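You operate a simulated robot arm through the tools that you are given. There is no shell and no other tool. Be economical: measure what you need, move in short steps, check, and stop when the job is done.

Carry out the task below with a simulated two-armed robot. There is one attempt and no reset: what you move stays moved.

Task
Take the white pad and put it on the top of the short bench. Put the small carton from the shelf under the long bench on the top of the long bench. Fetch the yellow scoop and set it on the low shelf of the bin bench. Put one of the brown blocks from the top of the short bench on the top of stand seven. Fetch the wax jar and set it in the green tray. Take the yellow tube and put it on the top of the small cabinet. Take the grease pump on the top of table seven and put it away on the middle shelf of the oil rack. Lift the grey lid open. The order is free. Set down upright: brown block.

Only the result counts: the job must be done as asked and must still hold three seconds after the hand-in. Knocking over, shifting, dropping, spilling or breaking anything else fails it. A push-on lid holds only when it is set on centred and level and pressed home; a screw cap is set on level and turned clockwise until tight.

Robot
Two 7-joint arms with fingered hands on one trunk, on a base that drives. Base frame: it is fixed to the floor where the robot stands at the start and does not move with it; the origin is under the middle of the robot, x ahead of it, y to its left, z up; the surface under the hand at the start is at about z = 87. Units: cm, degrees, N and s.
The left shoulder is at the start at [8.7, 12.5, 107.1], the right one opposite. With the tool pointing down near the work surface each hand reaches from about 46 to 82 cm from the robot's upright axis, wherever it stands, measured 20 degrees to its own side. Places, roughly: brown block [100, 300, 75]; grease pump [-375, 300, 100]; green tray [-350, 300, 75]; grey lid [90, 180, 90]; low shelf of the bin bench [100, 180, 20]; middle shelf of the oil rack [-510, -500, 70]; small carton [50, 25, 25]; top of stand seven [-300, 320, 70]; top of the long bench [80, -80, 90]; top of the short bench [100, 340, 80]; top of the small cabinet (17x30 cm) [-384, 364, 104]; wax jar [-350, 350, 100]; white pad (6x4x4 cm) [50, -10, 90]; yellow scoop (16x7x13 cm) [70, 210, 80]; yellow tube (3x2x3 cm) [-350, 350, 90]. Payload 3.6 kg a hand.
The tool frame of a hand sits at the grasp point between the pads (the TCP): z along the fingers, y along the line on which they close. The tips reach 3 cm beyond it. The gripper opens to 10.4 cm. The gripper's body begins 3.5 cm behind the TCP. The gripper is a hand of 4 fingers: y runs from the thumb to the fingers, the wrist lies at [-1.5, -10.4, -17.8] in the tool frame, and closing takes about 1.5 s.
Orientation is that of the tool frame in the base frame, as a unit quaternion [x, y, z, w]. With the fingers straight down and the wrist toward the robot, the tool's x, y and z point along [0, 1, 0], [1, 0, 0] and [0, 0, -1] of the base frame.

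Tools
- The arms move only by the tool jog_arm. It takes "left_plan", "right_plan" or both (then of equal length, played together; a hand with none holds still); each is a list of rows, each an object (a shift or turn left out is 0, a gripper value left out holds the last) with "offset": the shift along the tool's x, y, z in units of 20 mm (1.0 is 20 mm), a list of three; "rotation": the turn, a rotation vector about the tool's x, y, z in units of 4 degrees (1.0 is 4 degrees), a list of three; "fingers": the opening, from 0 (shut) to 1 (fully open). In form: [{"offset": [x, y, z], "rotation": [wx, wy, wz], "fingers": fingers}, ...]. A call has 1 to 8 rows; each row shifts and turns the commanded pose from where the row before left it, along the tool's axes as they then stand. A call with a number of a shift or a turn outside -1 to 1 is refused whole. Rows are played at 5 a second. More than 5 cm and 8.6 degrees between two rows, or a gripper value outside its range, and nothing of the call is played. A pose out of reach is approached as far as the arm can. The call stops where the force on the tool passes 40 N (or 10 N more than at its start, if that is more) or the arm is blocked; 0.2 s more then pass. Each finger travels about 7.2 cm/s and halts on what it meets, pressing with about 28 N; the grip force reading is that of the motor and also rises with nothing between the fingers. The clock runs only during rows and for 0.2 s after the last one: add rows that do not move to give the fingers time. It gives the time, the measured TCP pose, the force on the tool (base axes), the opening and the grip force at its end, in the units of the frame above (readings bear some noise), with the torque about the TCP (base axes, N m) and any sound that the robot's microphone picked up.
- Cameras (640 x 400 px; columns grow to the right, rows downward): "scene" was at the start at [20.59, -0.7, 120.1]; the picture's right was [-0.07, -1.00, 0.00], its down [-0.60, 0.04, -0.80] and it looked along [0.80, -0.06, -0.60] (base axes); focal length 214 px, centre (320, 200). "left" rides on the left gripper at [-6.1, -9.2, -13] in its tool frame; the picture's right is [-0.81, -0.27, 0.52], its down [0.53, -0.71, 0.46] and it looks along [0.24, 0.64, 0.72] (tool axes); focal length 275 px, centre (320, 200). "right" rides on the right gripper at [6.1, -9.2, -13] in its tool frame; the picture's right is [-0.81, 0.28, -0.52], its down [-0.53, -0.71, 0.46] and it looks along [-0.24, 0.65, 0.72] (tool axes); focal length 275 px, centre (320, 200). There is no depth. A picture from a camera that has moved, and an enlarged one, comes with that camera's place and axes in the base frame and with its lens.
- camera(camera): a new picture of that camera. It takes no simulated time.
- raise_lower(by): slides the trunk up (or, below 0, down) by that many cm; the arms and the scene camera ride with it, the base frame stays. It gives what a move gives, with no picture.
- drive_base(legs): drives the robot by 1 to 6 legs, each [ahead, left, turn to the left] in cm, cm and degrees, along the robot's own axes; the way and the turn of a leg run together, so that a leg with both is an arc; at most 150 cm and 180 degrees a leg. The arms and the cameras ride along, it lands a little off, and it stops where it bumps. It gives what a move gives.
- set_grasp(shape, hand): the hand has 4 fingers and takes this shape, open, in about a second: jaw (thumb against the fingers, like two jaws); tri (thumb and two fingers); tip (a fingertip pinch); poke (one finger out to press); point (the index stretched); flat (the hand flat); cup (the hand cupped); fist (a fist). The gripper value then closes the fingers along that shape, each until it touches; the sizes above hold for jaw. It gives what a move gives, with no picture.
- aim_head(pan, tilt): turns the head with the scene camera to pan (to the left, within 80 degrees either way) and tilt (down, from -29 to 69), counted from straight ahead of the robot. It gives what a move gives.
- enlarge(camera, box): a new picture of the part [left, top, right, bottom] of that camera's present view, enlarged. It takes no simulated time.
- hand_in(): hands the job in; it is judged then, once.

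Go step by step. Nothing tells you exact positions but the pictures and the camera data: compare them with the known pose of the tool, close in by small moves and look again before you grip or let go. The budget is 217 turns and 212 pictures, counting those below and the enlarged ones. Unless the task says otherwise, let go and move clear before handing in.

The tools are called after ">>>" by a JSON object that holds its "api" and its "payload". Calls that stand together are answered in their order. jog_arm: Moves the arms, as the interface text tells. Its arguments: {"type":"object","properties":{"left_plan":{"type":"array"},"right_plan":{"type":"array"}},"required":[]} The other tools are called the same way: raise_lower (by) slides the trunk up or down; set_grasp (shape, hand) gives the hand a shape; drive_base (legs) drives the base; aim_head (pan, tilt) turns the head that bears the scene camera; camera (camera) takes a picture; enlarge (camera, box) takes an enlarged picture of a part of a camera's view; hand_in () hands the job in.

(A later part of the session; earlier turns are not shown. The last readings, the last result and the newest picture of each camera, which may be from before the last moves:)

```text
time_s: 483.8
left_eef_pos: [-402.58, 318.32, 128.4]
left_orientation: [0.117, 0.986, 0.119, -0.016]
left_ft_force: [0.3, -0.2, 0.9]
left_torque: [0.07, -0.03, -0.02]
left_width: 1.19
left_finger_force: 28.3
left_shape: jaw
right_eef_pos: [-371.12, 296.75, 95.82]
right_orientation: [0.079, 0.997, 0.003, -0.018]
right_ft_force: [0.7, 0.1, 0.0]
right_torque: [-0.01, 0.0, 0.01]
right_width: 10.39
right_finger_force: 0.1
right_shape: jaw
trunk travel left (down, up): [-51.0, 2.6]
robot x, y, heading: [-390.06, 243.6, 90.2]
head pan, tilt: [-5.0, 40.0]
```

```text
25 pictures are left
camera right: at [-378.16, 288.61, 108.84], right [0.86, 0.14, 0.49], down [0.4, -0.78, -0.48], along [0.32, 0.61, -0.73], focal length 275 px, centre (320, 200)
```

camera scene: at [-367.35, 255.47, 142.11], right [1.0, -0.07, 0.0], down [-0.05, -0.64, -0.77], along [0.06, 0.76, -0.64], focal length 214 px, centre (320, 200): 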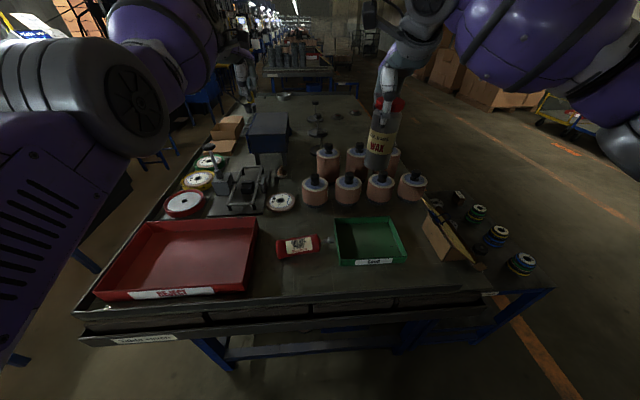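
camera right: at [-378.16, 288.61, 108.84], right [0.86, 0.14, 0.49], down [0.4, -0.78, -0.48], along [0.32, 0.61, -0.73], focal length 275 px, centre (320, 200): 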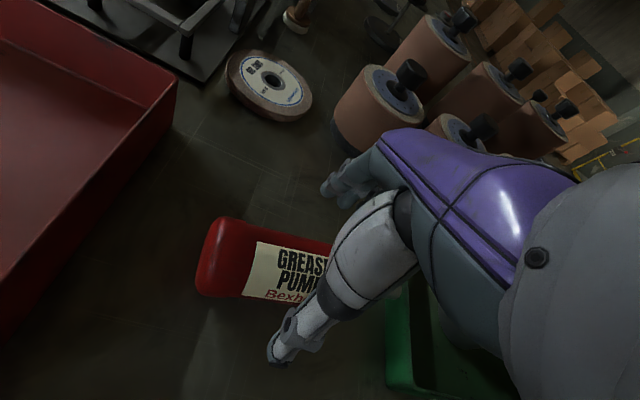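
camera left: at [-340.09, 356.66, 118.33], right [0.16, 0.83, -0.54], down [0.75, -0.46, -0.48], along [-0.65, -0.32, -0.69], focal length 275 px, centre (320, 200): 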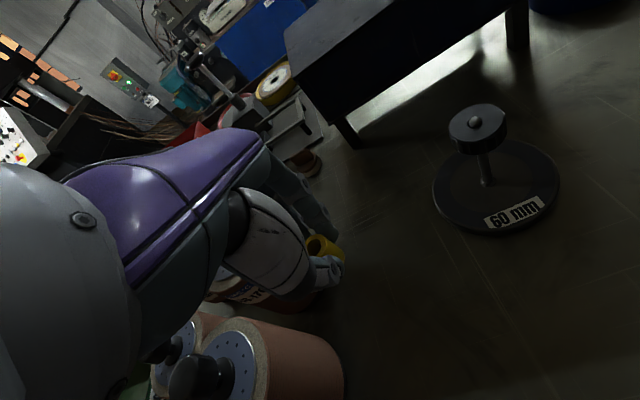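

>>> {"api": "jog_arm", "payload": {"right_plan": [{"offset": [0, 0, 0.9]}, {"offset": [0, 0, 0.9]}, {"offset": [0, 0, 0.7]}, {"fingers": 0.3}, {}, {}, {}, {}]}}

>>> {"api": "jog_arm", "payload": {"right_plan": [{}, {}, {"offset": [0, 0, -0.5]}, {"offset": [0, 0, -1]}, {"offset": [0, 0, -1]}, {"offset": [0, 0, -1]}, {"offset": [0, 0, -1]}, {"offset": [0, 0, -1]}]}}

>>> {"api": "camera", "payload": {"camera": "right"}}

```text
time_s: 485.6
left_eef_pos: [-402.71, 318.43, 128.35]
left_orientation: [0.118, 0.986, 0.119, -0.016]
left_ft_force: [-1.0, -0.5, -0.3]
left_torque: [0.0, -0.02, 0.08]
left_width: 1.23
left_finger_force: 28.1
left_shape: jaw
right_eef_pos: [-371.35, 296.68, 90.73]
right_orientation: [0.078, 0.997, 0.003, -0.017]
right_ft_force: [0.7, 0.0, 0.1]
right_torque: [0.0, -0.02, 0.02]
right_width: 5.3
right_finger_force: 27.7
right_shape: jaw
trunk travel left (down, up): [-51.0, 2.6]
robot x, y, heading: [-389.53, 243.79, 90.2]
head pan, tilt: [-5.0, 40.0]
```

```text
time_s: 487.4
left_eef_pos: [-402.49, 318.38, 128.43]
left_orientation: [0.117, 0.986, 0.118, -0.016]
left_ft_force: [-0.6, -0.2, 0.7]
left_torque: [-0.01, 0.01, 0.03]
left_width: 1.22
left_finger_force: 28.5
left_shape: jaw
right_eef_pos: [-371.09, 296.74, 101.76]
right_orientation: [0.078, 0.997, 0.003, -0.017]
right_ft_force: [0.0, -0.1, -4.8]
right_torque: [0.0, 0.08, 0.01]
right_width: 5.28
right_finger_force: 27.5
right_shape: jaw
trunk travel left (down, up): [-51.0, 2.6]
robot x, y, heading: [-389.68, 243.8, 90.2]
head pan, tilt: [-5.0, 40.0]
```

```text
24 pictures are left
camera right: at [-378.11, 288.63, 114.86], right [0.86, 0.14, 0.49], down [0.4, -0.78, -0.48], along [0.32, 0.61, -0.73], focal length 275 px, centre (320, 200)
```

right: 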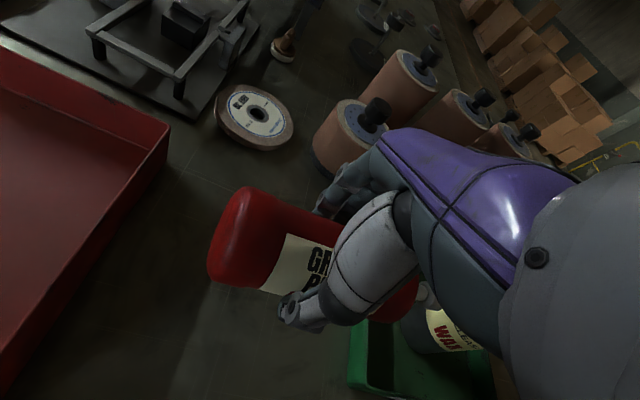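

The pump is held. I raise it, back off a little, and look along the rear side of the table.

>>> {"api": "jog_arm", "payload": {"right_plan": [{"offset": [0, 0, -1]}, {"offset": [0, 0, -1]}, {"offset": [0, 0, -1]}, {"offset": [0, 0, -1]}, {"offset": [0, 0, -1]}, {"offset": [0, 0, -1]}, {"offset": [0, 0, -1]}, {"offset": [0, 0, -1]}]}}

>>> {"api": "drive_base", "payload": {"legs": [[-35, 0, 0]]}}

>>> {"api": "aim_head", "payload": {"pan": 38, "tilt": 20}}

>>> {"api": "camera", "payload": {"camera": "scene"}}

```text
time_s: 489.2
left_eef_pos: [-402.61, 318.49, 128.36]
left_orientation: [0.117, 0.986, 0.119, -0.016]
left_ft_force: [-0.6, -0.5, 0.2]
left_torque: [-0.01, -0.02, -0.01]
left_width: 1.2
left_finger_force: 28.0
left_shape: jaw
right_eef_pos: [-370.31, 296.85, 117.89]
right_orientation: [0.079, 0.997, 0.004, -0.018]
right_ft_force: [0.2, 0.0, -3.8]
right_torque: [0.01, 0.01, 0.02]
right_width: 5.29
right_finger_force: 27.9
right_shape: jaw
trunk travel left (down, up): [-51.0, 2.6]
robot x, y, heading: [-389.76, 243.8, 90.3]
head pan, tilt: [-5.0, 40.0]
```

```text
time_s: 491.5
left_eef_pos: [-402.39, 283.83, 128.33]
left_orientation: [0.117, 0.986, 0.119, -0.016]
left_ft_force: [0.4, 0.8, -0.3]
left_torque: [-0.03, -0.02, 0.01]
left_width: 1.22
left_finger_force: 28.0
left_shape: jaw
right_eef_pos: [-370.23, 262.24, 117.73]
right_orientation: [0.078, 0.997, 0.002, -0.016]
right_ft_force: [0.2, -0.9, -4.4]
right_torque: [0.0, 0.08, 0.05]
right_width: 5.26
right_finger_force: 28.1
right_shape: jaw
trunk travel left (down, up): [-51.0, 2.6]
robot x, y, heading: [-389.69, 208.99, 90.5]
head pan, tilt: [-5.0, 40.0]
```

```text
time_s: 492.6
left_eef_pos: [-402.47, 283.77, 128.32]
left_orientation: [0.117, 0.986, 0.118, -0.016]
left_ft_force: [-0.5, -0.2, 0.5]
left_torque: [0.01, 0.01, 0.01]
left_width: 1.23
left_finger_force: 28.1
left_shape: jaw
right_eef_pos: [-370.24, 262.18, 117.78]
right_orientation: [0.078, 0.997, 0.003, -0.018]
right_ft_force: [0.9, -0.6, -4.2]
right_torque: [-0.01, 0.05, 0.01]
right_width: 5.27
right_finger_force: 27.9
right_shape: jaw
trunk travel left (down, up): [-51.0, 2.6]
robot x, y, heading: [-389.53, 209.13, 90.3]
head pan, tilt: [38.0, 20.0]
```

```text
23 pictures are left
camera scene: at [-395.24, 219.53, 145.25], right [0.79, 0.62, 0.0], down [0.21, -0.27, -0.94], along [-0.58, 0.74, -0.34], focal length 214 px, centre (320, 200)
```

scene: 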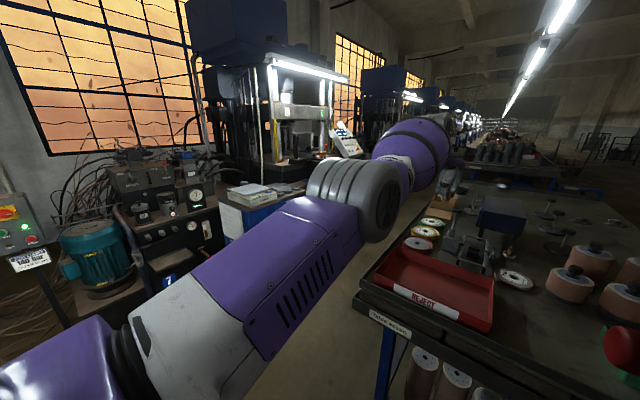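

There is a lane about 95 cm wide behind the table. I move in line with it and look before entering.

>>> {"api": "drive_base", "payload": {"legs": [[0, 77, -0.5]]}}

>>> {"api": "aim_head", "payload": {"pan": 0, "tilt": 25}}

>>> {"api": "camera", "payload": {"camera": "scene"}}

```text
time_s: 499.8
left_eef_pos: [-479.04, 283.9, 128.35]
left_orientation: [0.122, 0.985, 0.118, -0.015]
left_ft_force: [0.2, 0.5, 0.0]
left_torque: [0.0, 0.02, 0.0]
left_width: 1.21
left_finger_force: 27.3
left_shape: jaw
right_eef_pos: [-447.0, 262.01, 117.92]
right_orientation: [0.083, 0.996, 0.004, -0.018]
right_ft_force: [-0.4, 0.4, -3.8]
right_torque: [-0.02, 0.07, -0.02]
right_width: 5.24
right_finger_force: 27.6
right_shape: jaw
trunk travel left (down, up): [-51.0, 2.6]
robot x, y, heading: [-466.92, 208.92, 89.8]
head pan, tilt: [38.0, 20.0]
```

```text
time_s: 500.8
left_eef_pos: [-478.99, 283.78, 128.25]
left_orientation: [0.122, 0.985, 0.119, -0.016]
left_ft_force: [0.6, -0.2, 0.5]
left_torque: [-0.01, -0.01, -0.03]
left_width: 1.22
left_finger_force: 28.0
left_shape: jaw
right_eef_pos: [-446.96, 261.89, 117.77]
right_orientation: [0.083, 0.996, 0.003, -0.017]
right_ft_force: [0.4, 0.3, -4.8]
right_torque: [-0.02, 0.03, 0.02]
right_width: 5.27
right_finger_force: 28.6
right_shape: jaw
trunk travel left (down, up): [-51.0, 2.6]
robot x, y, heading: [-466.77, 209.01, 89.7]
head pan, tilt: [0.0, 25.0]
```

```text
22 pictures are left
camera scene: at [-466.72, 221.37, 144.44], right [1.0, 0.0, 0.0], down [0.0, -0.42, -0.91], along [0.0, 0.91, -0.42], focal length 214 px, centre (320, 200)
```

scene: 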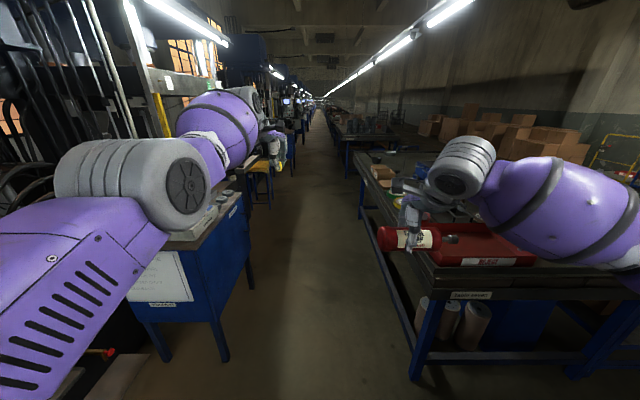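

The lane is clear around x≈−468. I drive in 140 cm and turn right to face the cabinet from behind.

>>> {"api": "drive_base", "payload": {"legs": [[139, 0, 0], [0, 0, -90]]}}

>>> {"api": "aim_head", "payload": {"pan": 5, "tilt": 40}}

>>> {"api": "camera", "payload": {"camera": "scene"}}

```text
time_s: 511.4
left_eef_pos: [-392.05, 359.67, 128.21]
left_orientation: [0.777, 0.618, 0.096, 0.072]
left_ft_force: [0.2, -0.2, -0.1]
left_torque: [-0.01, -0.02, -0.03]
left_width: 1.22
left_finger_force: 28.0
left_shape: jaw
right_eef_pos: [-413.2, 327.15, 117.74]
right_orientation: [0.757, 0.653, 0.015, -0.01]
right_ft_force: [-0.3, -0.6, -4.8]
right_torque: [0.04, 0.0, -0.01]
right_width: 5.21
right_finger_force: 27.8
right_shape: jaw
trunk travel left (down, up): [-51.0, 2.6]
robot x, y, heading: [-466.42, 346.1, 0.7]
head pan, tilt: [0.0, 25.0]
```

```text
time_s: 512.2
left_eef_pos: [-391.94, 359.77, 128.28]
left_orientation: [0.777, 0.618, 0.095, 0.072]
left_ft_force: [0.0, 0.9, 0.7]
left_torque: [0.0, 0.0, -0.01]
left_width: 1.2
left_finger_force: 27.6
left_shape: jaw
right_eef_pos: [-413.25, 327.24, 117.78]
right_orientation: [0.757, 0.653, 0.015, -0.01]
right_ft_force: [0.9, -0.3, -4.5]
right_torque: [0.04, -0.01, -0.02]
right_width: 5.23
right_finger_force: 27.7
right_shape: jaw
trunk travel left (down, up): [-51.0, 2.6]
robot x, y, heading: [-466.51, 346.19, 0.8]
head pan, tilt: [5.0, 40.0]
```

```text
21 pictures are left
camera scene: at [-454.77, 346.9, 142.11], right [0.1, -0.99, 0.0], down [-0.64, -0.07, -0.77], along [0.76, 0.08, -0.64], focal length 214 px, centre (320, 200)
```

scene: 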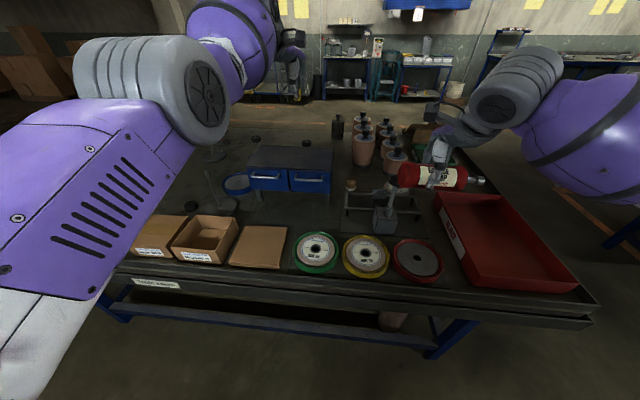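

The cabinet top is at ≈(-387,364), x −396…−378. I level the left hand and begin lowering.

>>> {"api": "jog_arm", "payload": {"left_plan": [{"rotation": [0.83, -0.19, 0], "offset": [0, 0, 0.5]}, {"rotation": [0.83, -0.19, 0], "offset": [0, 0, 0.5]}, {"rotation": [0.83, -0.19, 0], "offset": [0, 0, 0.5]}, {"rotation": [0.83, -0.19, 0], "offset": [0, 0, 0.5]}, {}]}}

>>> {"api": "drive_base", "payload": {"legs": [[5, 4.3, 0]]}}

>>> {"api": "camera", "payload": {"camera": "left"}}

```text
time_s: 513.4
left_eef_pos: [-395.59, 359.94, 123.33]
left_orientation: [0.782, 0.623, 0.003, -0.002]
left_ft_force: [0.2, 0.3, -0.4]
left_torque: [0.0, 0.03, -0.02]
left_width: 1.24
left_finger_force: 28.4
left_shape: jaw
left hand out of reach, approached as far as the arm can: row 1, 2, 3, 4
right_eef_pos: [-413.26, 327.2, 117.7]
right_orientation: [0.757, 0.653, 0.014, -0.011]
right_ft_force: [-0.1, 0.1, -4.4]
right_torque: [0.05, -0.02, -0.04]
right_width: 5.21
right_finger_force: 27.9
right_shape: jaw
trunk travel left (down, up): [-51.0, 2.6]
robot x, y, heading: [-466.44, 346.23, 1.0]
head pan, tilt: [5.0, 40.0]
```

```text
time_s: 514.5
left_eef_pos: [-390.63, 364.27, 123.44]
left_orientation: [0.782, 0.623, 0.003, -0.002]
left_ft_force: [1.2, -0.5, -0.5]
left_torque: [0.01, 0.02, 0.02]
left_width: 1.2
left_finger_force: 28.3
left_shape: jaw
right_eef_pos: [-408.44, 331.51, 117.81]
right_orientation: [0.757, 0.653, 0.015, -0.01]
right_ft_force: [-0.4, 0.6, -5.3]
right_torque: [0.0, 0.0, 0.01]
right_width: 5.21
right_finger_force: 27.8
right_shape: jaw
trunk travel left (down, up): [-51.0, 2.6]
robot x, y, heading: [-461.81, 350.33, 1.0]
head pan, tilt: [5.0, 40.0]
```

```text
20 pictures are left
camera left: at [-400.93, 360.12, 136.44], right [-0.45, -0.73, -0.52], down [-0.58, 0.68, -0.45], along [0.68, 0.1, -0.72], focal length 275 px, centre (320, 200)
```

left: 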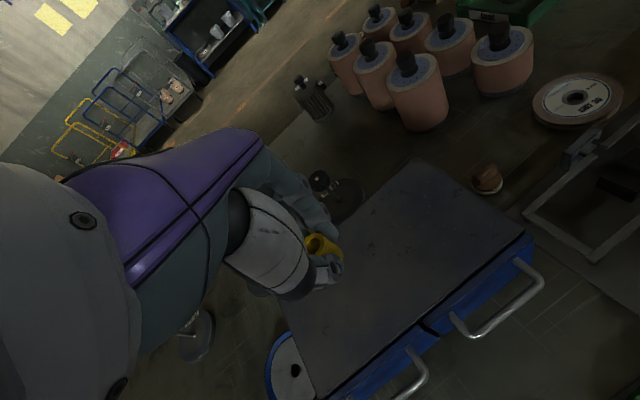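

The tube is above the cabinet top (x −394…−377). I move 4.5 cm inward and lower.

>>> {"api": "jog_arm", "payload": {"left_plan": [{"offset": [0.17, 0.73, 0.8]}, {"offset": [0.17, 0.73, 0.8]}, {"offset": [0.17, 0.73, 0.8]}, {"offset": [0, 0, 1]}, {"offset": [0, 0, 1]}, {"offset": [0, 0, 1]}, {"offset": [0, 0, 0.7]}, {}]}}

>>> {"api": "camera", "payload": {"camera": "left"}}

```text
time_s: 516.3
left_eef_pos: [-389.52, 364.55, 110.72]
left_orientation: [0.782, 0.623, 0.004, -0.002]
left_ft_force: [0.1, 0.1, 0.1]
left_torque: [0.0, -0.02, 0.0]
left_width: 1.24
left_finger_force: 28.5
left_shape: jaw
left hand out of reach, approached as far as the arm can: row 1, 2, 3
right_eef_pos: [-408.46, 331.45, 117.77]
right_orientation: [0.757, 0.654, 0.014, -0.009]
right_ft_force: [0.7, -0.6, -4.5]
right_torque: [0.01, 0.0, 0.0]
right_width: 5.21
right_finger_force: 27.8
right_shape: jaw
trunk travel left (down, up): [-51.0, 2.6]
robot x, y, heading: [-461.56, 350.28, 0.8]
head pan, tilt: [5.0, 40.0]
```

```text
19 pictures are left
camera left: at [-399.88, 360.34, 123.77], right [-0.45, -0.72, -0.52], down [-0.57, 0.68, -0.45], along [0.69, 0.1, -0.72], focal length 275 px, centre (320, 200)
```

left: 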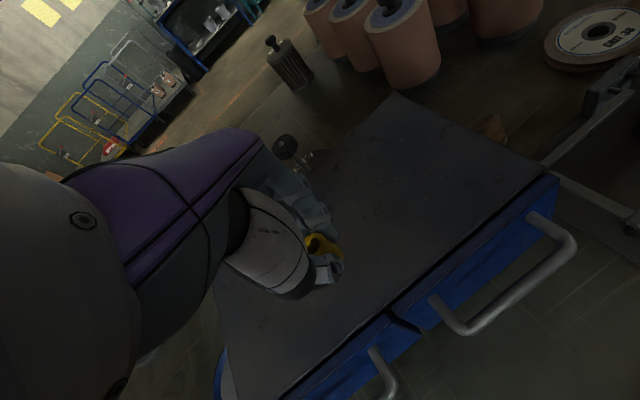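

I nudge the base 2.5 cm ahead and feel downward.

>>> {"api": "drive_base", "payload": {"legs": [[2.5, 0, 0]]}}

>>> {"api": "jog_arm", "payload": {"left_plan": [{"offset": [0, 0, 0.5]}, {"offset": [0, 0, 0.5]}, {}, {}]}}

>>> {"api": "jog_arm", "payload": {"left_plan": [{"offset": [0, 0, 0.2]}, {}, {}]}}

>>> {"api": "jog_arm", "payload": {"left_plan": [{"offset": [0, 0, 0.2]}, {}, {}]}}

```text
time_s: 517.1
left_eef_pos: [-387.39, 364.47, 110.86]
left_orientation: [0.782, 0.623, 0.004, -0.001]
left_ft_force: [0.2, -0.7, 0.5]
left_torque: [0.0, 0.04, 0.0]
left_width: 1.21
left_finger_force: 27.9
left_shape: jaw
right_eef_pos: [-406.06, 331.57, 117.96]
right_orientation: [0.756, 0.654, 0.015, -0.009]
right_ft_force: [-0.4, -0.2, -4.2]
right_torque: [0.04, -0.01, 0.0]
right_width: 5.2
right_finger_force: 28.2
right_shape: jaw
trunk travel left (down, up): [-51.0, 2.6]
robot x, y, heading: [-459.11, 350.68, 0.9]
head pan, tilt: [5.0, 40.0]
```

```text
time_s: 518.1
left_eef_pos: [-387.17, 364.58, 108.75]
left_orientation: [0.782, 0.623, 0.003, -0.002]
left_ft_force: [-0.3, 0.0, 0.1]
left_torque: [0.0, 0.02, 0.02]
left_width: 1.23
left_finger_force: 27.6
left_shape: jaw
right_eef_pos: [-405.99, 331.45, 117.83]
right_orientation: [0.757, 0.653, 0.014, -0.01]
right_ft_force: [0.0, -0.1, -3.8]
right_torque: [0.08, -0.01, -0.01]
right_width: 5.19
right_finger_force: 27.8
right_shape: jaw
trunk travel left (down, up): [-51.0, 2.6]
robot x, y, heading: [-459.34, 350.53, 0.8]
head pan, tilt: [5.0, 40.0]
```

```text
time_s: 518.9
left_eef_pos: [-387.25, 364.56, 108.33]
left_orientation: [0.781, 0.624, 0.004, -0.002]
left_ft_force: [-0.3, 0.4, -0.4]
left_torque: [0.02, -0.02, -0.01]
left_width: 1.19
left_finger_force: 27.9
left_shape: jaw
right_eef_pos: [-406.0, 331.46, 117.76]
right_orientation: [0.756, 0.654, 0.014, -0.01]
right_ft_force: [0.0, -0.7, -4.7]
right_torque: [0.04, -0.01, 0.03]
right_width: 5.21
right_finger_force: 28.0
right_shape: jaw
trunk travel left (down, up): [-51.0, 2.6]
robot x, y, heading: [-459.14, 350.38, 0.8]
head pan, tilt: [5.0, 40.0]
```

```text
time_s: 519.7
left_eef_pos: [-386.98, 364.51, 107.99]
left_orientation: [0.782, 0.623, 0.004, -0.001]
left_ft_force: [0.1, 0.4, -0.2]
left_torque: [0.05, -0.01, -0.02]
left_width: 1.2
left_finger_force: 28.1
left_shape: jaw
right_eef_pos: [-405.97, 331.49, 117.79]
right_orientation: [0.757, 0.653, 0.014, -0.011]
right_ft_force: [-0.3, 0.0, -4.1]
right_torque: [0.03, 0.02, -0.01]
right_width: 5.2
right_finger_force: 27.5
right_shape: jaw
trunk travel left (down, up): [-51.0, 2.6]
robot x, y, heading: [-458.96, 349.93, 0.9]
head pan, tilt: [5.0, 40.0]
```

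>>> {"api": "jog_arm", "payload": {"left_plan": [{"offset": [0, 0, 0.2]}, {}, {}]}}

>>> {"api": "jog_arm", "payload": {"left_plan": [{"offset": [0, 0, 0.2]}, {}, {}]}}

>>> {"api": "jog_arm", "payload": {"left_plan": [{"offset": [0, 0, 0.15]}, {}, {}]}}

```text
time_s: 520.5
left_eef_pos: [-387.09, 364.49, 107.43]
left_orientation: [0.782, 0.623, 0.003, -0.001]
left_ft_force: [-0.5, -0.4, -0.4]
left_torque: [0.02, 0.0, 0.0]
left_width: 1.23
left_finger_force: 27.8
left_shape: jaw
right_eef_pos: [-405.91, 331.43, 117.82]
right_orientation: [0.757, 0.654, 0.015, -0.009]
right_ft_force: [-0.9, 0.6, -4.1]
right_torque: [0.0, 0.0, 0.03]
right_width: 5.22
right_finger_force: 28.6
right_shape: jaw
trunk travel left (down, up): [-51.0, 2.6]
robot x, y, heading: [-459.15, 350.23, 0.9]
head pan, tilt: [5.0, 40.0]
```

```text
time_s: 521.3
left_eef_pos: [-387.21, 364.59, 107.06]
left_orientation: [0.782, 0.623, 0.004, -0.002]
left_ft_force: [0.0, 0.1, -1.0]
left_torque: [0.0, 0.04, 0.01]
left_width: 1.18
left_finger_force: 28.1
left_shape: jaw
right_eef_pos: [-405.97, 331.54, 117.79]
right_orientation: [0.757, 0.653, 0.014, -0.01]
right_ft_force: [-0.4, -0.5, -4.9]
right_torque: [0.1, 0.0, 0.01]
right_width: 5.23
right_finger_force: 27.6
right_shape: jaw
trunk travel left (down, up): [-51.0, 2.6]
robot x, y, heading: [-459.25, 350.65, 0.7]
head pan, tilt: [5.0, 40.0]
```

```text
time_s: 522.1
left_eef_pos: [-387.13, 364.65, 106.93]
left_orientation: [0.781, 0.624, 0.003, -0.002]
left_ft_force: [-0.2, 0.4, -0.1]
left_torque: [-0.04, 0.01, 0.01]
left_width: 1.24
left_finger_force: 28.9
left_shape: jaw
right_eef_pos: [-406.01, 331.58, 117.75]
right_orientation: [0.757, 0.653, 0.014, -0.01]
right_ft_force: [0.3, -0.5, -4.7]
right_torque: [0.03, 0.0, -0.01]
right_width: 5.21
right_finger_force: 28.3
right_shape: jaw
trunk travel left (down, up): [-51.0, 2.6]
robot x, y, heading: [-459.34, 350.71, 1.0]
head pan, tilt: [5.0, 40.0]
```

>>> {"api": "jog_arm", "payload": {"left_plan": [{"offset": [0, 0, 0.15]}, {}, {}]}}

>>> {"api": "jog_arm", "payload": {"left_plan": [{"offset": [0, 0, 0.15]}, {}, {}]}}

>>> {"api": "camera", "payload": {"camera": "left"}}

```text
time_s: 522.9
left_eef_pos: [-387.12, 364.57, 106.84]
left_orientation: [0.782, 0.623, 0.004, -0.001]
left_ft_force: [0.7, 0.3, 6.5]
left_torque: [0.02, -0.09, -0.02]
left_width: 1.27
left_finger_force: 28.7
left_shape: jaw
right_eef_pos: [-406.1, 331.54, 117.89]
right_orientation: [0.757, 0.654, 0.014, -0.01]
right_ft_force: [0.5, -0.7, -3.9]
right_torque: [0.05, -0.03, 0.01]
right_width: 5.21
right_finger_force: 27.9
right_shape: jaw
trunk travel left (down, up): [-51.0, 2.6]
robot x, y, heading: [-459.23, 350.48, 0.8]
head pan, tilt: [5.0, 40.0]
```

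```text
time_s: 523.7
left_eef_pos: [-387.33, 364.62, 106.7]
left_orientation: [0.782, 0.623, 0.005, 0.0]
left_ft_force: [0.1, 1.0, 18.1]
left_torque: [0.07, -0.27, -0.01]
left_width: 1.31
left_finger_force: 27.8
left_shape: jaw
right_eef_pos: [-406.14, 331.53, 117.93]
right_orientation: [0.756, 0.654, 0.015, -0.01]
right_ft_force: [-0.3, 0.1, -4.2]
right_torque: [0.03, -0.04, 0.01]
right_width: 5.21
right_finger_force: 27.7
right_shape: jaw
trunk travel left (down, up): [-51.0, 2.6]
robot x, y, heading: [-459.37, 350.19, 0.8]
head pan, tilt: [5.0, 40.0]
```

```text
18 pictures are left
camera left: at [-397.56, 360.45, 119.58], right [-0.44, -0.73, -0.53], down [-0.57, 0.68, -0.46], along [0.69, 0.1, -0.72], focal length 275 px, centre (320, 200)
```

left: 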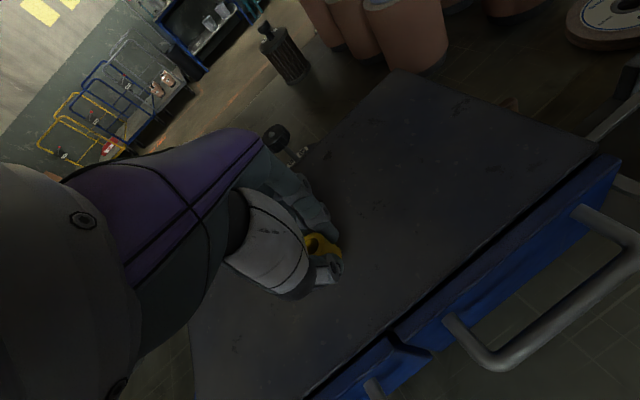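

Contact on the cabinet top. I ease, open and rise, then check.

>>> {"api": "jog_arm", "payload": {"left_plan": [{"offset": [0, 0, -0.08]}, {"fingers": 0.35}, {}, {}, {}, {"offset": [0, 0, -0.5]}, {"offset": [0, 0, -1]}, {"offset": [0, 0, -1]}]}}

>>> {"api": "jog_arm", "payload": {"left_plan": [{"offset": [0, 0, -1]}, {"offset": [0, 0, -1]}, {"offset": [0, 0, -1]}, {"offset": [0, 0, -1]}, {"offset": [0, 0, -1]}]}}

>>> {"api": "camera", "payload": {"camera": "left"}}

```text
time_s: 525.5
left_eef_pos: [-387.28, 364.6, 111.48]
left_orientation: [0.782, 0.623, 0.003, -0.001]
left_ft_force: [-0.4, 0.9, -1.3]
left_torque: [-0.01, 0.01, 0.01]
left_width: 3.62
left_finger_force: 0.0
left_shape: jaw
right_eef_pos: [-405.95, 331.47, 117.8]
right_orientation: [0.757, 0.653, 0.015, -0.01]
right_ft_force: [0.1, 0.3, -4.8]
right_torque: [0.04, 0.01, -0.02]
right_width: 5.21
right_finger_force: 28.2
right_shape: jaw
trunk travel left (down, up): [-51.0, 2.6]
robot x, y, heading: [-459.31, 350.62, 1.0]
head pan, tilt: [5.0, 40.0]
```

```text
time_s: 526.7
left_eef_pos: [-387.89, 364.45, 121.49]
left_orientation: [0.782, 0.623, 0.004, -0.001]
left_ft_force: [-0.4, -0.5, 0.4]
left_torque: [0.01, 0.01, -0.01]
left_width: 3.61
left_finger_force: 0.1
left_shape: jaw
left hand out of reach, approached as far as the arm can: row 5
right_eef_pos: [-406.08, 331.6, 117.8]
right_orientation: [0.757, 0.653, 0.015, -0.01]
right_ft_force: [0.9, 0.3, -5.1]
right_torque: [0.05, 0.02, 0.01]
right_width: 5.19
right_finger_force: 27.6
right_shape: jaw
trunk travel left (down, up): [-51.0, 2.6]
robot x, y, heading: [-459.2, 350.7, 1.0]
head pan, tilt: [5.0, 40.0]
```

```text
17 pictures are left
camera left: at [-398.14, 360.36, 134.46], right [-0.45, -0.72, -0.52], down [-0.57, 0.68, -0.45], along [0.69, 0.1, -0.72], focal length 275 px, centre (320, 200)
```

left: 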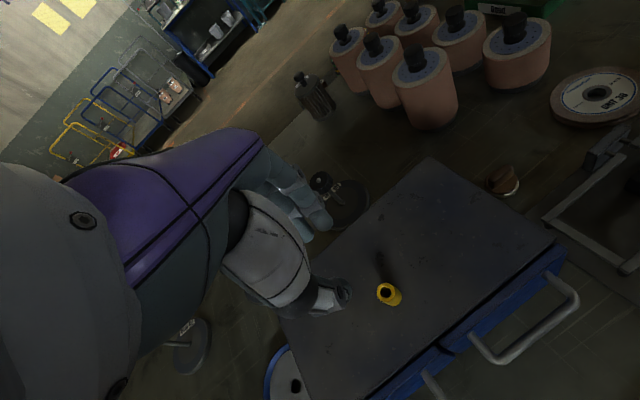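

The yellow tube stands on the cabinet. Remaining: the pump to the oil rack at (-510,-500). I back off, turn to face −y and look down the lane.

>>> {"api": "drive_base", "payload": {"legs": [[-9, 0, 0], [0, 0, -91]]}}

>>> {"api": "aim_head", "payload": {"pan": 0, "tilt": 12}}

>>> {"api": "camera", "payload": {"camera": "scene"}}

```text
time_s: 531.6
left_eef_pos: [-454.88, 278.57, 121.39]
left_orientation: [0.993, -0.117, 0.004, 0.001]
left_ft_force: [-0.1, -0.2, 0.1]
left_torque: [0.03, -0.01, 0.01]
left_width: 3.62
left_finger_force: 0.0
left_shape: jaw
right_eef_pos: [-487.6, 297.2, 117.71]
right_orientation: [0.997, -0.078, 0.017, 0.003]
right_ft_force: [0.2, 0.1, -4.5]
right_torque: [-0.02, -0.07, -0.03]
right_width: 5.18
right_finger_force: 27.7
right_shape: jaw
trunk travel left (down, up): [-51.0, 2.6]
robot x, y, heading: [-468.25, 350.41, -89.7]
head pan, tilt: [5.0, 40.0]
```

```text
time_s: 532.5
left_eef_pos: [-454.7, 278.68, 121.35]
left_orientation: [0.993, -0.117, 0.003, 0.001]
left_ft_force: [-0.5, 0.3, 0.2]
left_torque: [0.0, -0.03, 0.02]
left_width: 3.62
left_finger_force: 0.0
left_shape: jaw
right_eef_pos: [-487.57, 297.15, 117.79]
right_orientation: [0.997, -0.077, 0.017, 0.003]
right_ft_force: [0.3, 0.2, -5.1]
right_torque: [0.03, -0.07, -0.01]
right_width: 5.17
right_finger_force: 28.5
right_shape: jaw
trunk travel left (down, up): [-51.0, 2.6]
robot x, y, heading: [-468.41, 350.06, -89.6]
head pan, tilt: [0.0, 12.0]
```

```text
16 pictures are left
camera scene: at [-468.07, 337.62, 146.54], right [-1.0, -0.01, 0.0], down [0.0, 0.21, -0.98], along [0.01, -0.98, -0.21], focal length 214 px, centre (320, 200)
```

scene: 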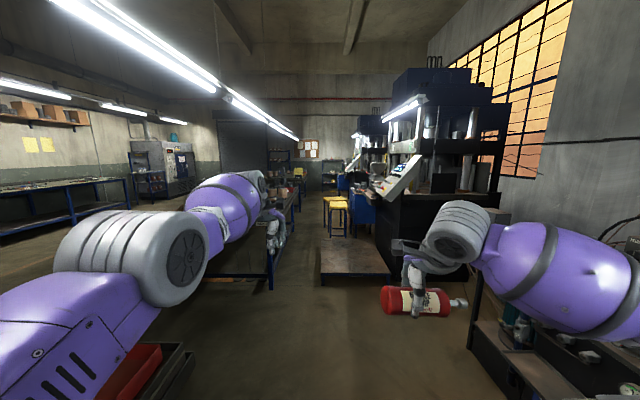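

The lane is blocked further on by a platform, so I go through the gap between tables to the main aisle.

>>> {"api": "drive_base", "payload": {"legs": [[110, 0, 0], [0, 135, 0], [0, 130, 0]]}}

>>> {"api": "camera", "payload": {"camera": "scene"}}

```text
time_s: 560.5
left_eef_pos: [-197.7, 163.5, 121.38]
left_orientation: [0.992, -0.127, 0.003, 0.001]
left_ft_force: [-0.3, -0.1, 0.2]
left_torque: [-0.04, 0.02, 0.02]
left_width: 3.64
left_finger_force: 0.0
left_shape: jaw
right_eef_pos: [-230.2, 182.5, 117.82]
right_orientation: [0.996, -0.087, 0.017, 0.004]
right_ft_force: [-0.2, 0.7, -4.4]
right_torque: [0.0, 0.0, 0.02]
right_width: 5.17
right_finger_force: 27.6
right_shape: jaw
trunk travel left (down, up): [-51.0, 2.6]
robot x, y, heading: [-209.65, 235.23, -90.7]
head pan, tilt: [0.0, 12.0]
```

```text
15 pictures are left
camera scene: at [-209.78, 222.68, 146.55], right [-1.0, 0.01, 0.0], down [0.0, 0.21, -0.98], along [-0.01, -0.98, -0.21], focal length 214 px, centre (320, 200)
```

scene: 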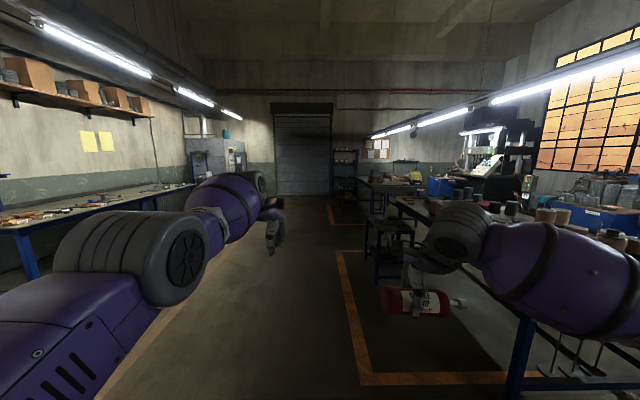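

The aisle is free ahead; the oil rack shows far right by the back wall. I drive down the aisle and look again.

>>> {"api": "drive_base", "payload": {"legs": [[150, 5, 0.7], [150, 0, 0], [150, 0, 0], [120, 0, 0]]}}

>>> {"api": "aim_head", "payload": {"pan": -45, "tilt": 15}}

>>> {"api": "camera", "payload": {"camera": "scene"}}

```text
refused: leg 1 is longer than a leg can be; nothing moved
```

```text
time_s: 561.6
left_eef_pos: [-197.81, 163.58, 121.48]
left_orientation: [0.992, -0.127, 0.003, 0.002]
left_ft_force: [0.5, 0.0, -0.1]
left_torque: [0.0, -0.05, 0.01]
left_width: 3.6
left_finger_force: 0.0
left_shape: jaw
right_eef_pos: [-230.1, 182.6, 117.76]
right_orientation: [0.996, -0.088, 0.017, 0.004]
right_ft_force: [0.1, 0.9, -4.7]
right_torque: [-0.03, -0.06, -0.02]
right_width: 5.16
right_finger_force: 28.1
right_shape: jaw
trunk travel left (down, up): [-51.0, 2.6]
robot x, y, heading: [-209.6, 235.36, -91.0]
head pan, tilt: [-45.0, 15.0]
```

```text
14 pictures are left
camera scene: at [-216.33, 225.49, 146.06], right [-0.7, 0.72, 0.0], down [0.19, 0.18, -0.97], along [-0.69, -0.67, -0.26], focal length 214 px, centre (320, 200)
```

scene: 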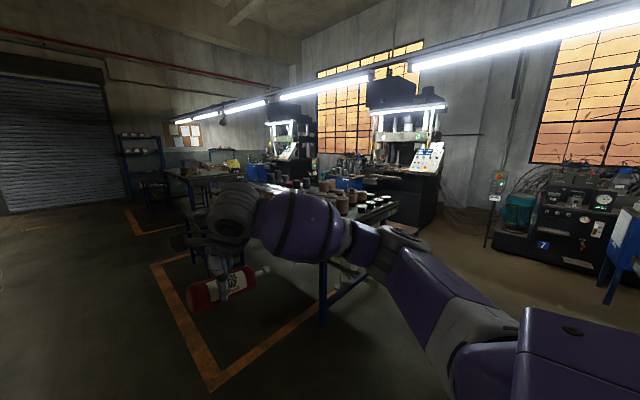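

>>> {"api": "drive_base", "payload": {"legs": [[149, 5, 0.7], [149, 0, 0], [149, 0, 0], [110, 0, 0]]}}

>>> {"api": "camera", "payload": {"camera": "scene"}}

```text
time_s: 588.1
left_eef_pos: [-198.26, -391.71, 121.4]
left_orientation: [0.991, -0.133, 0.003, 0.002]
left_ft_force: [0.6, 0.0, -0.4]
left_torque: [-0.02, -0.01, -0.03]
left_width: 3.61
left_finger_force: 0.1
left_shape: jaw
right_eef_pos: [-230.53, -372.17, 117.75]
right_orientation: [0.995, -0.094, 0.017, 0.003]
right_ft_force: [0.2, 0.2, -4.6]
right_torque: [0.02, -0.05, 0.0]
right_width: 5.16
right_finger_force: 27.8
right_shape: jaw
trunk travel left (down, up): [-51.0, 2.6]
robot x, y, heading: [-209.75, -319.63, -91.6]
head pan, tilt: [-45.0, 15.0]
```

```text
13 pictures are left
camera scene: at [-216.26, -329.49, 146.06], right [-0.69, 0.72, 0.0], down [0.19, 0.18, -0.97], along [-0.7, -0.67, -0.26], focal length 214 px, centre (320, 200)
```

scene: 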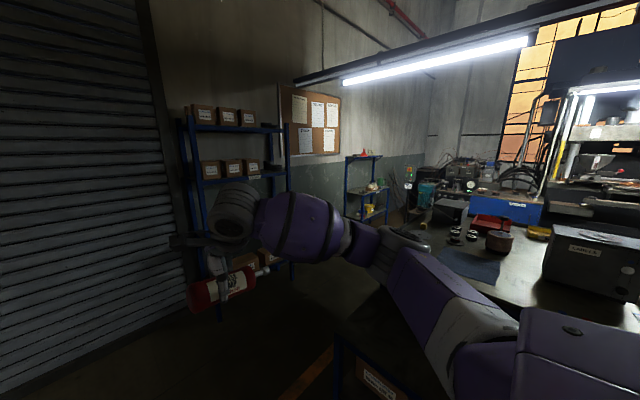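

The oil rack is the small blue rack beside the notice board. I enlarge it.

>>> {"api": "enlarge", "payload": {"camera": "scene", "box": [320, 130, 430, 250]}}

```text
3.33 times, centred on (375, 190) of scene
camera zoom: at [-216.26, -329.49, 146.06], right [-0.69, 0.72, 0.0], down [0.19, 0.18, -0.97], along [-0.7, -0.67, -0.26], focal length 715 px, centre (137, 233)
```

zoom: 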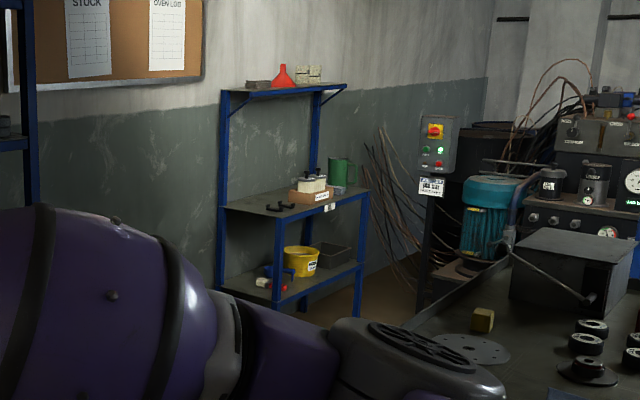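

Rack's middle shelf ≈ x −567…−487, front edge y≈−500, z≈70. I lower the trunk, tuck the left hand, face −x and drive along y≈−425 toward it.

>>> {"api": "raise_lower", "payload": {"by": -28}}

>>> {"api": "jog_arm", "payload": {"left_plan": [{"offset": [0, -1, 0]}, {"offset": [0, -1, 0]}, {"offset": [0, -1, 0]}, {"offset": [0, -1, 0]}, {"offset": [0, -1, 0]}, {"offset": [0, -1, 0]}, {"offset": [0, -1, 0]}, {"offset": [0, -1, 0]}]}}

>>> {"api": "drive_base", "payload": {"legs": [[0, 0, -88.4], [0, 103, 0], [120, 0, 0], [110, 0, 0]]}}

>>> {"api": "aim_head", "payload": {"pan": 40, "tilt": 20}}

>>> {"api": "camera", "payload": {"camera": "scene"}}

```text
time_s: 590.9
left_eef_pos: [-198.28, -390.03, 65.17]
left_orientation: [0.969, -0.13, -0.02, -0.208]
left_ft_force: [-0.7, -0.1, 0.0]
left_torque: [0.04, -0.02, -0.02]
left_width: 3.62
left_finger_force: 0.2
left_shape: jaw
right_eef_pos: [-230.62, -372.33, 89.72]
right_orientation: [0.996, -0.093, 0.017, 0.004]
right_ft_force: [0.1, 0.2, -4.6]
right_torque: [-0.05, -0.06, 0.01]
right_width: 5.16
right_finger_force: 28.6
right_shape: jaw
trunk travel left (down, up): [-23.0, 30.6]
robot x, y, heading: [-209.7, -320.46, -91.5]
head pan, tilt: [-45.0, 15.0]
```

```text
time_s: 592.7
left_eef_pos: [-198.22, -390.0, 65.23]
left_orientation: [0.969, -0.131, -0.018, -0.208]
left_ft_force: [-0.2, 0.3, -0.3]
left_torque: [0.01, -0.03, -0.02]
left_width: 3.61
left_finger_force: 0.0
left_shape: jaw
left hand out of reach, approached as far as the arm can: row 1, 2, 3, 4, 5, 6, 7, 8
right_eef_pos: [-230.63, -372.14, 89.79]
right_orientation: [0.995, -0.094, 0.017, 0.004]
right_ft_force: [-0.2, 0.1, -4.9]
right_torque: [0.0, -0.04, -0.01]
right_width: 5.17
right_finger_force: 28.0
right_shape: jaw
trunk travel left (down, up): [-23.0, 30.6]
robot x, y, heading: [-209.65, -319.76, -91.7]
head pan, tilt: [-45.0, 15.0]
```

```text
time_s: 595.9
left_eef_pos: [-270.15, -355.23, 64.78]
left_orientation: [0.721, -0.656, 0.115, -0.192]
left_ft_force: [16.9, 3.9, 7.3]
left_torque: [-0.2, 0.62, 0.06]
left_width: 3.37
left_finger_force: 0.0
left_shape: jaw
right_eef_pos: [-265.63, -318.29, 89.76]
right_orientation: [0.764, -0.645, 0.012, 0.011]
right_ft_force: [-0.5, -0.7, -4.3]
right_torque: [-0.05, -0.01, 0.01]
right_width: 5.11
right_finger_force: 27.9
right_shape: jaw
trunk travel left (down, up): [-23.0, 30.6]
robot x, y, heading: [-209.98, -319.78, -161.1]
head pan, tilt: [-45.0, 15.0]
stopped in leg 1: the force on the tool passed its limit at 69 N (the readings are from after the stop); the commanded pose is now the measured one
```

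```text
time_s: 597.5
left_eef_pos: [-270.16, -355.24, 64.74]
left_orientation: [0.721, -0.657, 0.117, -0.189]
left_ft_force: [25.0, 2.9, 3.4]
left_torque: [-0.15, 0.58, 0.2]
left_width: 3.33
left_finger_force: 0.1
left_shape: jaw
right_eef_pos: [-265.84, -318.36, 89.86]
right_orientation: [0.764, -0.645, 0.012, 0.012]
right_ft_force: [-0.4, 0.4, -4.2]
right_torque: [-0.02, 0.05, 0.01]
right_width: 5.12
right_finger_force: 28.1
right_shape: jaw
trunk travel left (down, up): [-23.0, 30.6]
robot x, y, heading: [-209.16, -320.14, -160.8]
head pan, tilt: [40.0, 20.0]
```

```text
11 pictures are left
camera scene: at [-226.82, -332.18, 115.8], right [-0.86, 0.52, 0.0], down [0.17, 0.29, -0.94], along [-0.49, -0.8, -0.34], focal length 214 px, centre (320, 200)
```

scene: 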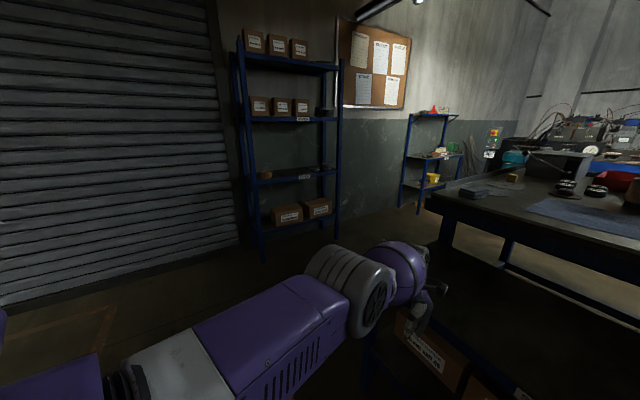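

The left hand, which dropped on lowering, touched a low stand. I turn back away from it at once.

>>> {"api": "drive_base", "payload": {"legs": [[0, 0, 14]]}}

>>> {"api": "camera", "payload": {"camera": "scene"}}

```text
time_s: 598.8
left_eef_pos: [-260.15, -368.83, 64.76]
left_orientation: [0.795, -0.564, 0.091, -0.202]
left_ft_force: [0.2, 0.0, -0.2]
left_torque: [0.01, 0.0, 0.0]
left_width: 3.62
left_finger_force: 0.0
left_shape: jaw
right_eef_pos: [-264.65, -332.01, 89.69]
right_orientation: [0.837, -0.547, 0.014, 0.01]
right_ft_force: [-0.4, 1.1, -4.0]
right_torque: [-0.06, -0.03, 0.02]
right_width: 5.12
right_finger_force: 28.1
right_shape: jaw
trunk travel left (down, up): [-23.0, 30.6]
robot x, y, heading: [-209.45, -319.71, -147.4]
head pan, tilt: [40.0, 20.0]
```

```text
10 pictures are left
camera scene: at [-223.54, -336.13, 115.75], right [-0.96, 0.29, 0.0], down [0.1, 0.33, -0.94], along [-0.28, -0.9, -0.34], focal length 214 px, centre (320, 200)
```

scene: 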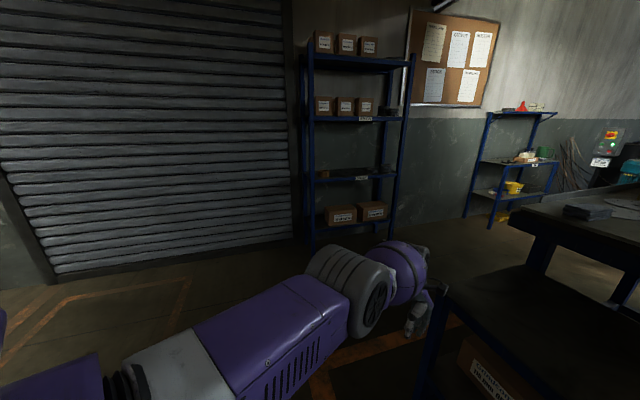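

The stand appears in place. I raise the left hand, go further down past the stand, and only then turn toward the rack along y≈−434.

>>> {"api": "jog_arm", "payload": {"left_plan": [{"offset": [0, 0, -1]}, {"offset": [0, 0, -1]}, {"offset": [0, 0, -1]}, {"offset": [0, 0, -1]}, {"offset": [0, 0, -1]}, {"offset": [0, 0, -1]}, {"offset": [0, 0, -1]}, {"offset": [0, 0, -1]}]}}

>>> {"api": "jog_arm", "payload": {"left_plan": [{"offset": [0, -0.5, -1]}, {"offset": [0, -0.5, -1]}, {"offset": [0, -0.5, -1]}, {"offset": [0, -0.5, -1]}, {"offset": [0, -0.5, -1]}, {"offset": [0, -0.5, -1]}, {"offset": [0, -0.5, -1]}, {"offset": [0, -0.5, -1]}]}}

>>> {"api": "drive_base", "payload": {"legs": [[0, 0, 57.5], [113, 0, 0]]}}

```text
time_s: 600.5
left_eef_pos: [-261.92, -370.01, 79.66]
left_orientation: [0.795, -0.565, 0.092, -0.202]
left_ft_force: [0.4, 0.6, -0.1]
left_torque: [0.02, -0.03, -0.02]
left_width: 3.64
left_finger_force: 0.2
left_shape: jaw
left hand out of reach, approached as far as the arm can: row 1, 2, 3, 4, 5, 6, 7, 8
right_eef_pos: [-264.67, -331.92, 89.75]
right_orientation: [0.837, -0.547, 0.015, 0.01]
right_ft_force: [-1.0, -0.8, -4.3]
right_torque: [-0.08, -0.01, 0.01]
right_width: 5.1
right_finger_force: 27.6
right_shape: jaw
trunk travel left (down, up): [-23.0, 30.6]
robot x, y, heading: [-209.39, -319.6, -147.3]
head pan, tilt: [40.0, 20.0]
```

```text
time_s: 602.4
left_eef_pos: [-259.03, -370.15, 96.7]
left_orientation: [0.795, -0.564, 0.092, -0.204]
left_ft_force: [0.2, -0.5, -0.4]
left_torque: [0.04, 0.0, 0.0]
left_width: 3.61
left_finger_force: 0.1
left_shape: jaw
left hand out of reach, approached as far as the arm can: row 4, 5, 6, 7, 8
right_eef_pos: [-264.65, -331.97, 89.67]
right_orientation: [0.836, -0.548, 0.014, 0.01]
right_ft_force: [0.1, 0.4, -3.8]
right_torque: [-0.06, 0.01, -0.01]
right_width: 5.14
right_finger_force: 28.0
right_shape: jaw
trunk travel left (down, up): [-23.0, 30.6]
robot x, y, heading: [-209.68, -319.54, -147.6]
head pan, tilt: [40.0, 20.0]
```

```text
time_s: 610.7
left_eef_pos: [-190.66, -502.4, 96.77]
left_orientation: [0.97, -0.104, -0.019, -0.221]
left_ft_force: [0.7, 0.3, 0.4]
left_torque: [-0.03, 0.0, -0.01]
left_width: 3.63
left_finger_force: 0.1
left_shape: jaw
right_eef_pos: [-226.06, -487.22, 89.72]
right_orientation: [0.997, -0.07, 0.018, 0.001]
right_ft_force: [0.7, 0.3, -3.7]
right_torque: [0.0, -0.05, 0.0]
right_width: 5.06
right_finger_force: 28.2
right_shape: jaw
trunk travel left (down, up): [-23.0, 30.6]
robot x, y, heading: [-207.57, -433.28, -88.9]
head pan, tilt: [40.0, 20.0]
```

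>>> {"api": "drive_base", "payload": {"legs": [[0, 0, -90.5], [135, 0, 0], [115, 0, 0]]}}

>>> {"api": "aim_head", "payload": {"pan": 50, "tilt": 25}}

>>> {"api": "camera", "payload": {"camera": "scene"}}

```text
time_s: 626.9
left_eef_pos: [-529.33, -441.19, 96.69]
left_orientation: [-0.592, 0.775, -0.147, 0.167]
left_ft_force: [-0.7, -0.5, 0.3]
left_torque: [-0.04, -0.01, -0.01]
left_width: 3.62
left_finger_force: 0.1
left_shape: jaw
right_eef_pos: [-512.29, -406.36, 89.63]
right_orientation: [-0.636, 0.772, -0.011, -0.014]
right_ft_force: [-0.2, 0.6, -4.7]
right_torque: [-0.06, 0.01, 0.03]
right_width: 5.08
right_finger_force: 27.9
right_shape: jaw
trunk travel left (down, up): [-23.0, 30.6]
robot x, y, heading: [-459.81, -427.68, 178.2]
head pan, tilt: [40.0, 20.0]
```

```text
time_s: 627.7
left_eef_pos: [-529.28, -441.15, 96.57]
left_orientation: [-0.592, 0.774, -0.147, 0.167]
left_ft_force: [0.2, 0.1, 0.2]
left_torque: [0.02, 0.03, -0.01]
left_width: 3.61
left_finger_force: 0.2
left_shape: jaw
right_eef_pos: [-512.15, -406.38, 89.81]
right_orientation: [-0.636, 0.772, -0.012, -0.013]
right_ft_force: [-0.5, 0.5, -3.7]
right_torque: [-0.07, 0.01, 0.01]
right_width: 5.03
right_finger_force: 28.5
right_shape: jaw
trunk travel left (down, up): [-23.0, 30.6]
robot x, y, heading: [-460.05, -427.73, 178.3]
head pan, tilt: [50.0, 25.0]
```

```text
9 pictures are left
camera scene: at [-479.48, -434.27, 114.95], right [-0.75, 0.67, 0.0], down [0.28, 0.32, -0.91], along [-0.6, -0.68, -0.42], focal length 214 px, centre (320, 200)
```

scene: 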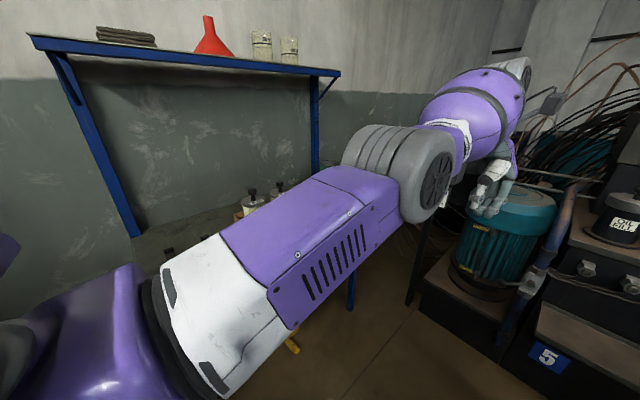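

Rack close: top shelf z≈125, middle shelf rear-left corner ≈(-472,-528). I turn to face it and look straight at the middle shelf.

>>> {"api": "drive_base", "payload": {"legs": [[0, 4, 91.7]]}}

>>> {"api": "aim_head", "payload": {"pan": -20, "tilt": 30}}

>>> {"api": "camera", "payload": {"camera": "scene"}}

```text
time_s: 632.0
left_eef_pos: [-441.95, -499.18, 96.64]
left_orientation: [0.968, -0.115, -0.017, -0.223]
left_ft_force: [-0.6, 0.1, -0.7]
left_torque: [-0.02, -0.02, 0.01]
left_width: 3.62
left_finger_force: 0.1
left_shape: jaw
right_eef_pos: [-477.16, -483.2, 89.69]
right_orientation: [0.996, -0.082, 0.017, 0.002]
right_ft_force: [0.3, -0.9, -4.1]
right_torque: [-0.01, -0.04, 0.0]
right_width: 5.03
right_finger_force: 28.2
right_shape: jaw
trunk travel left (down, up): [-23.0, 30.6]
robot x, y, heading: [-457.69, -429.91, -90.2]
head pan, tilt: [50.0, 25.0]
```

```text
time_s: 633.4
left_eef_pos: [-442.05, -499.2, 96.64]
left_orientation: [0.968, -0.116, -0.016, -0.222]
left_ft_force: [0.3, 0.6, 0.8]
left_torque: [-0.01, -0.02, 0.02]
left_width: 3.62
left_finger_force: 0.0
left_shape: jaw
right_eef_pos: [-477.16, -483.25, 89.7]
right_orientation: [0.997, -0.082, 0.018, 0.001]
right_ft_force: [-0.2, 0.1, -4.3]
right_torque: [0.0, -0.01, 0.03]
right_width: 5.02
right_finger_force: 27.5
right_shape: jaw
trunk travel left (down, up): [-23.0, 30.6]
robot x, y, heading: [-457.13, -430.13, -90.2]
head pan, tilt: [-20.0, 30.0]
```

```text
8 pictures are left
camera scene: at [-460.39, -452.48, 114.15], right [-0.94, 0.34, 0.0], down [0.17, 0.47, -0.87], along [-0.3, -0.81, -0.5], focal length 214 px, centre (320, 200)
```

scene: 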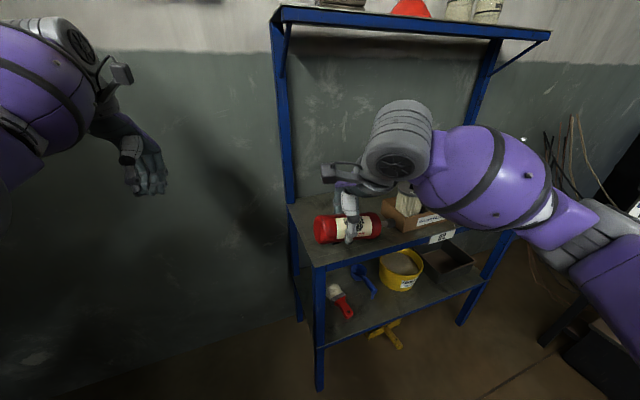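

>>> {"api": "camera", "payload": {"camera": "right"}}

```text
7 pictures are left
camera right: at [-470.1, -475.06, 102.77], right [-0.86, -0.14, 0.49], down [-0.39, 0.79, -0.47], along [-0.32, -0.6, -0.73], focal length 275 px, centre (320, 200)
```

right: 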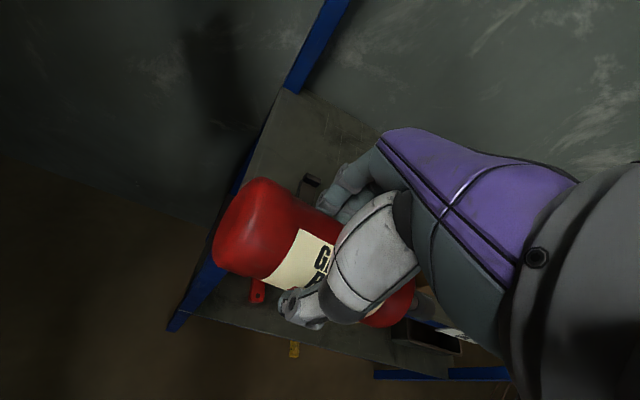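

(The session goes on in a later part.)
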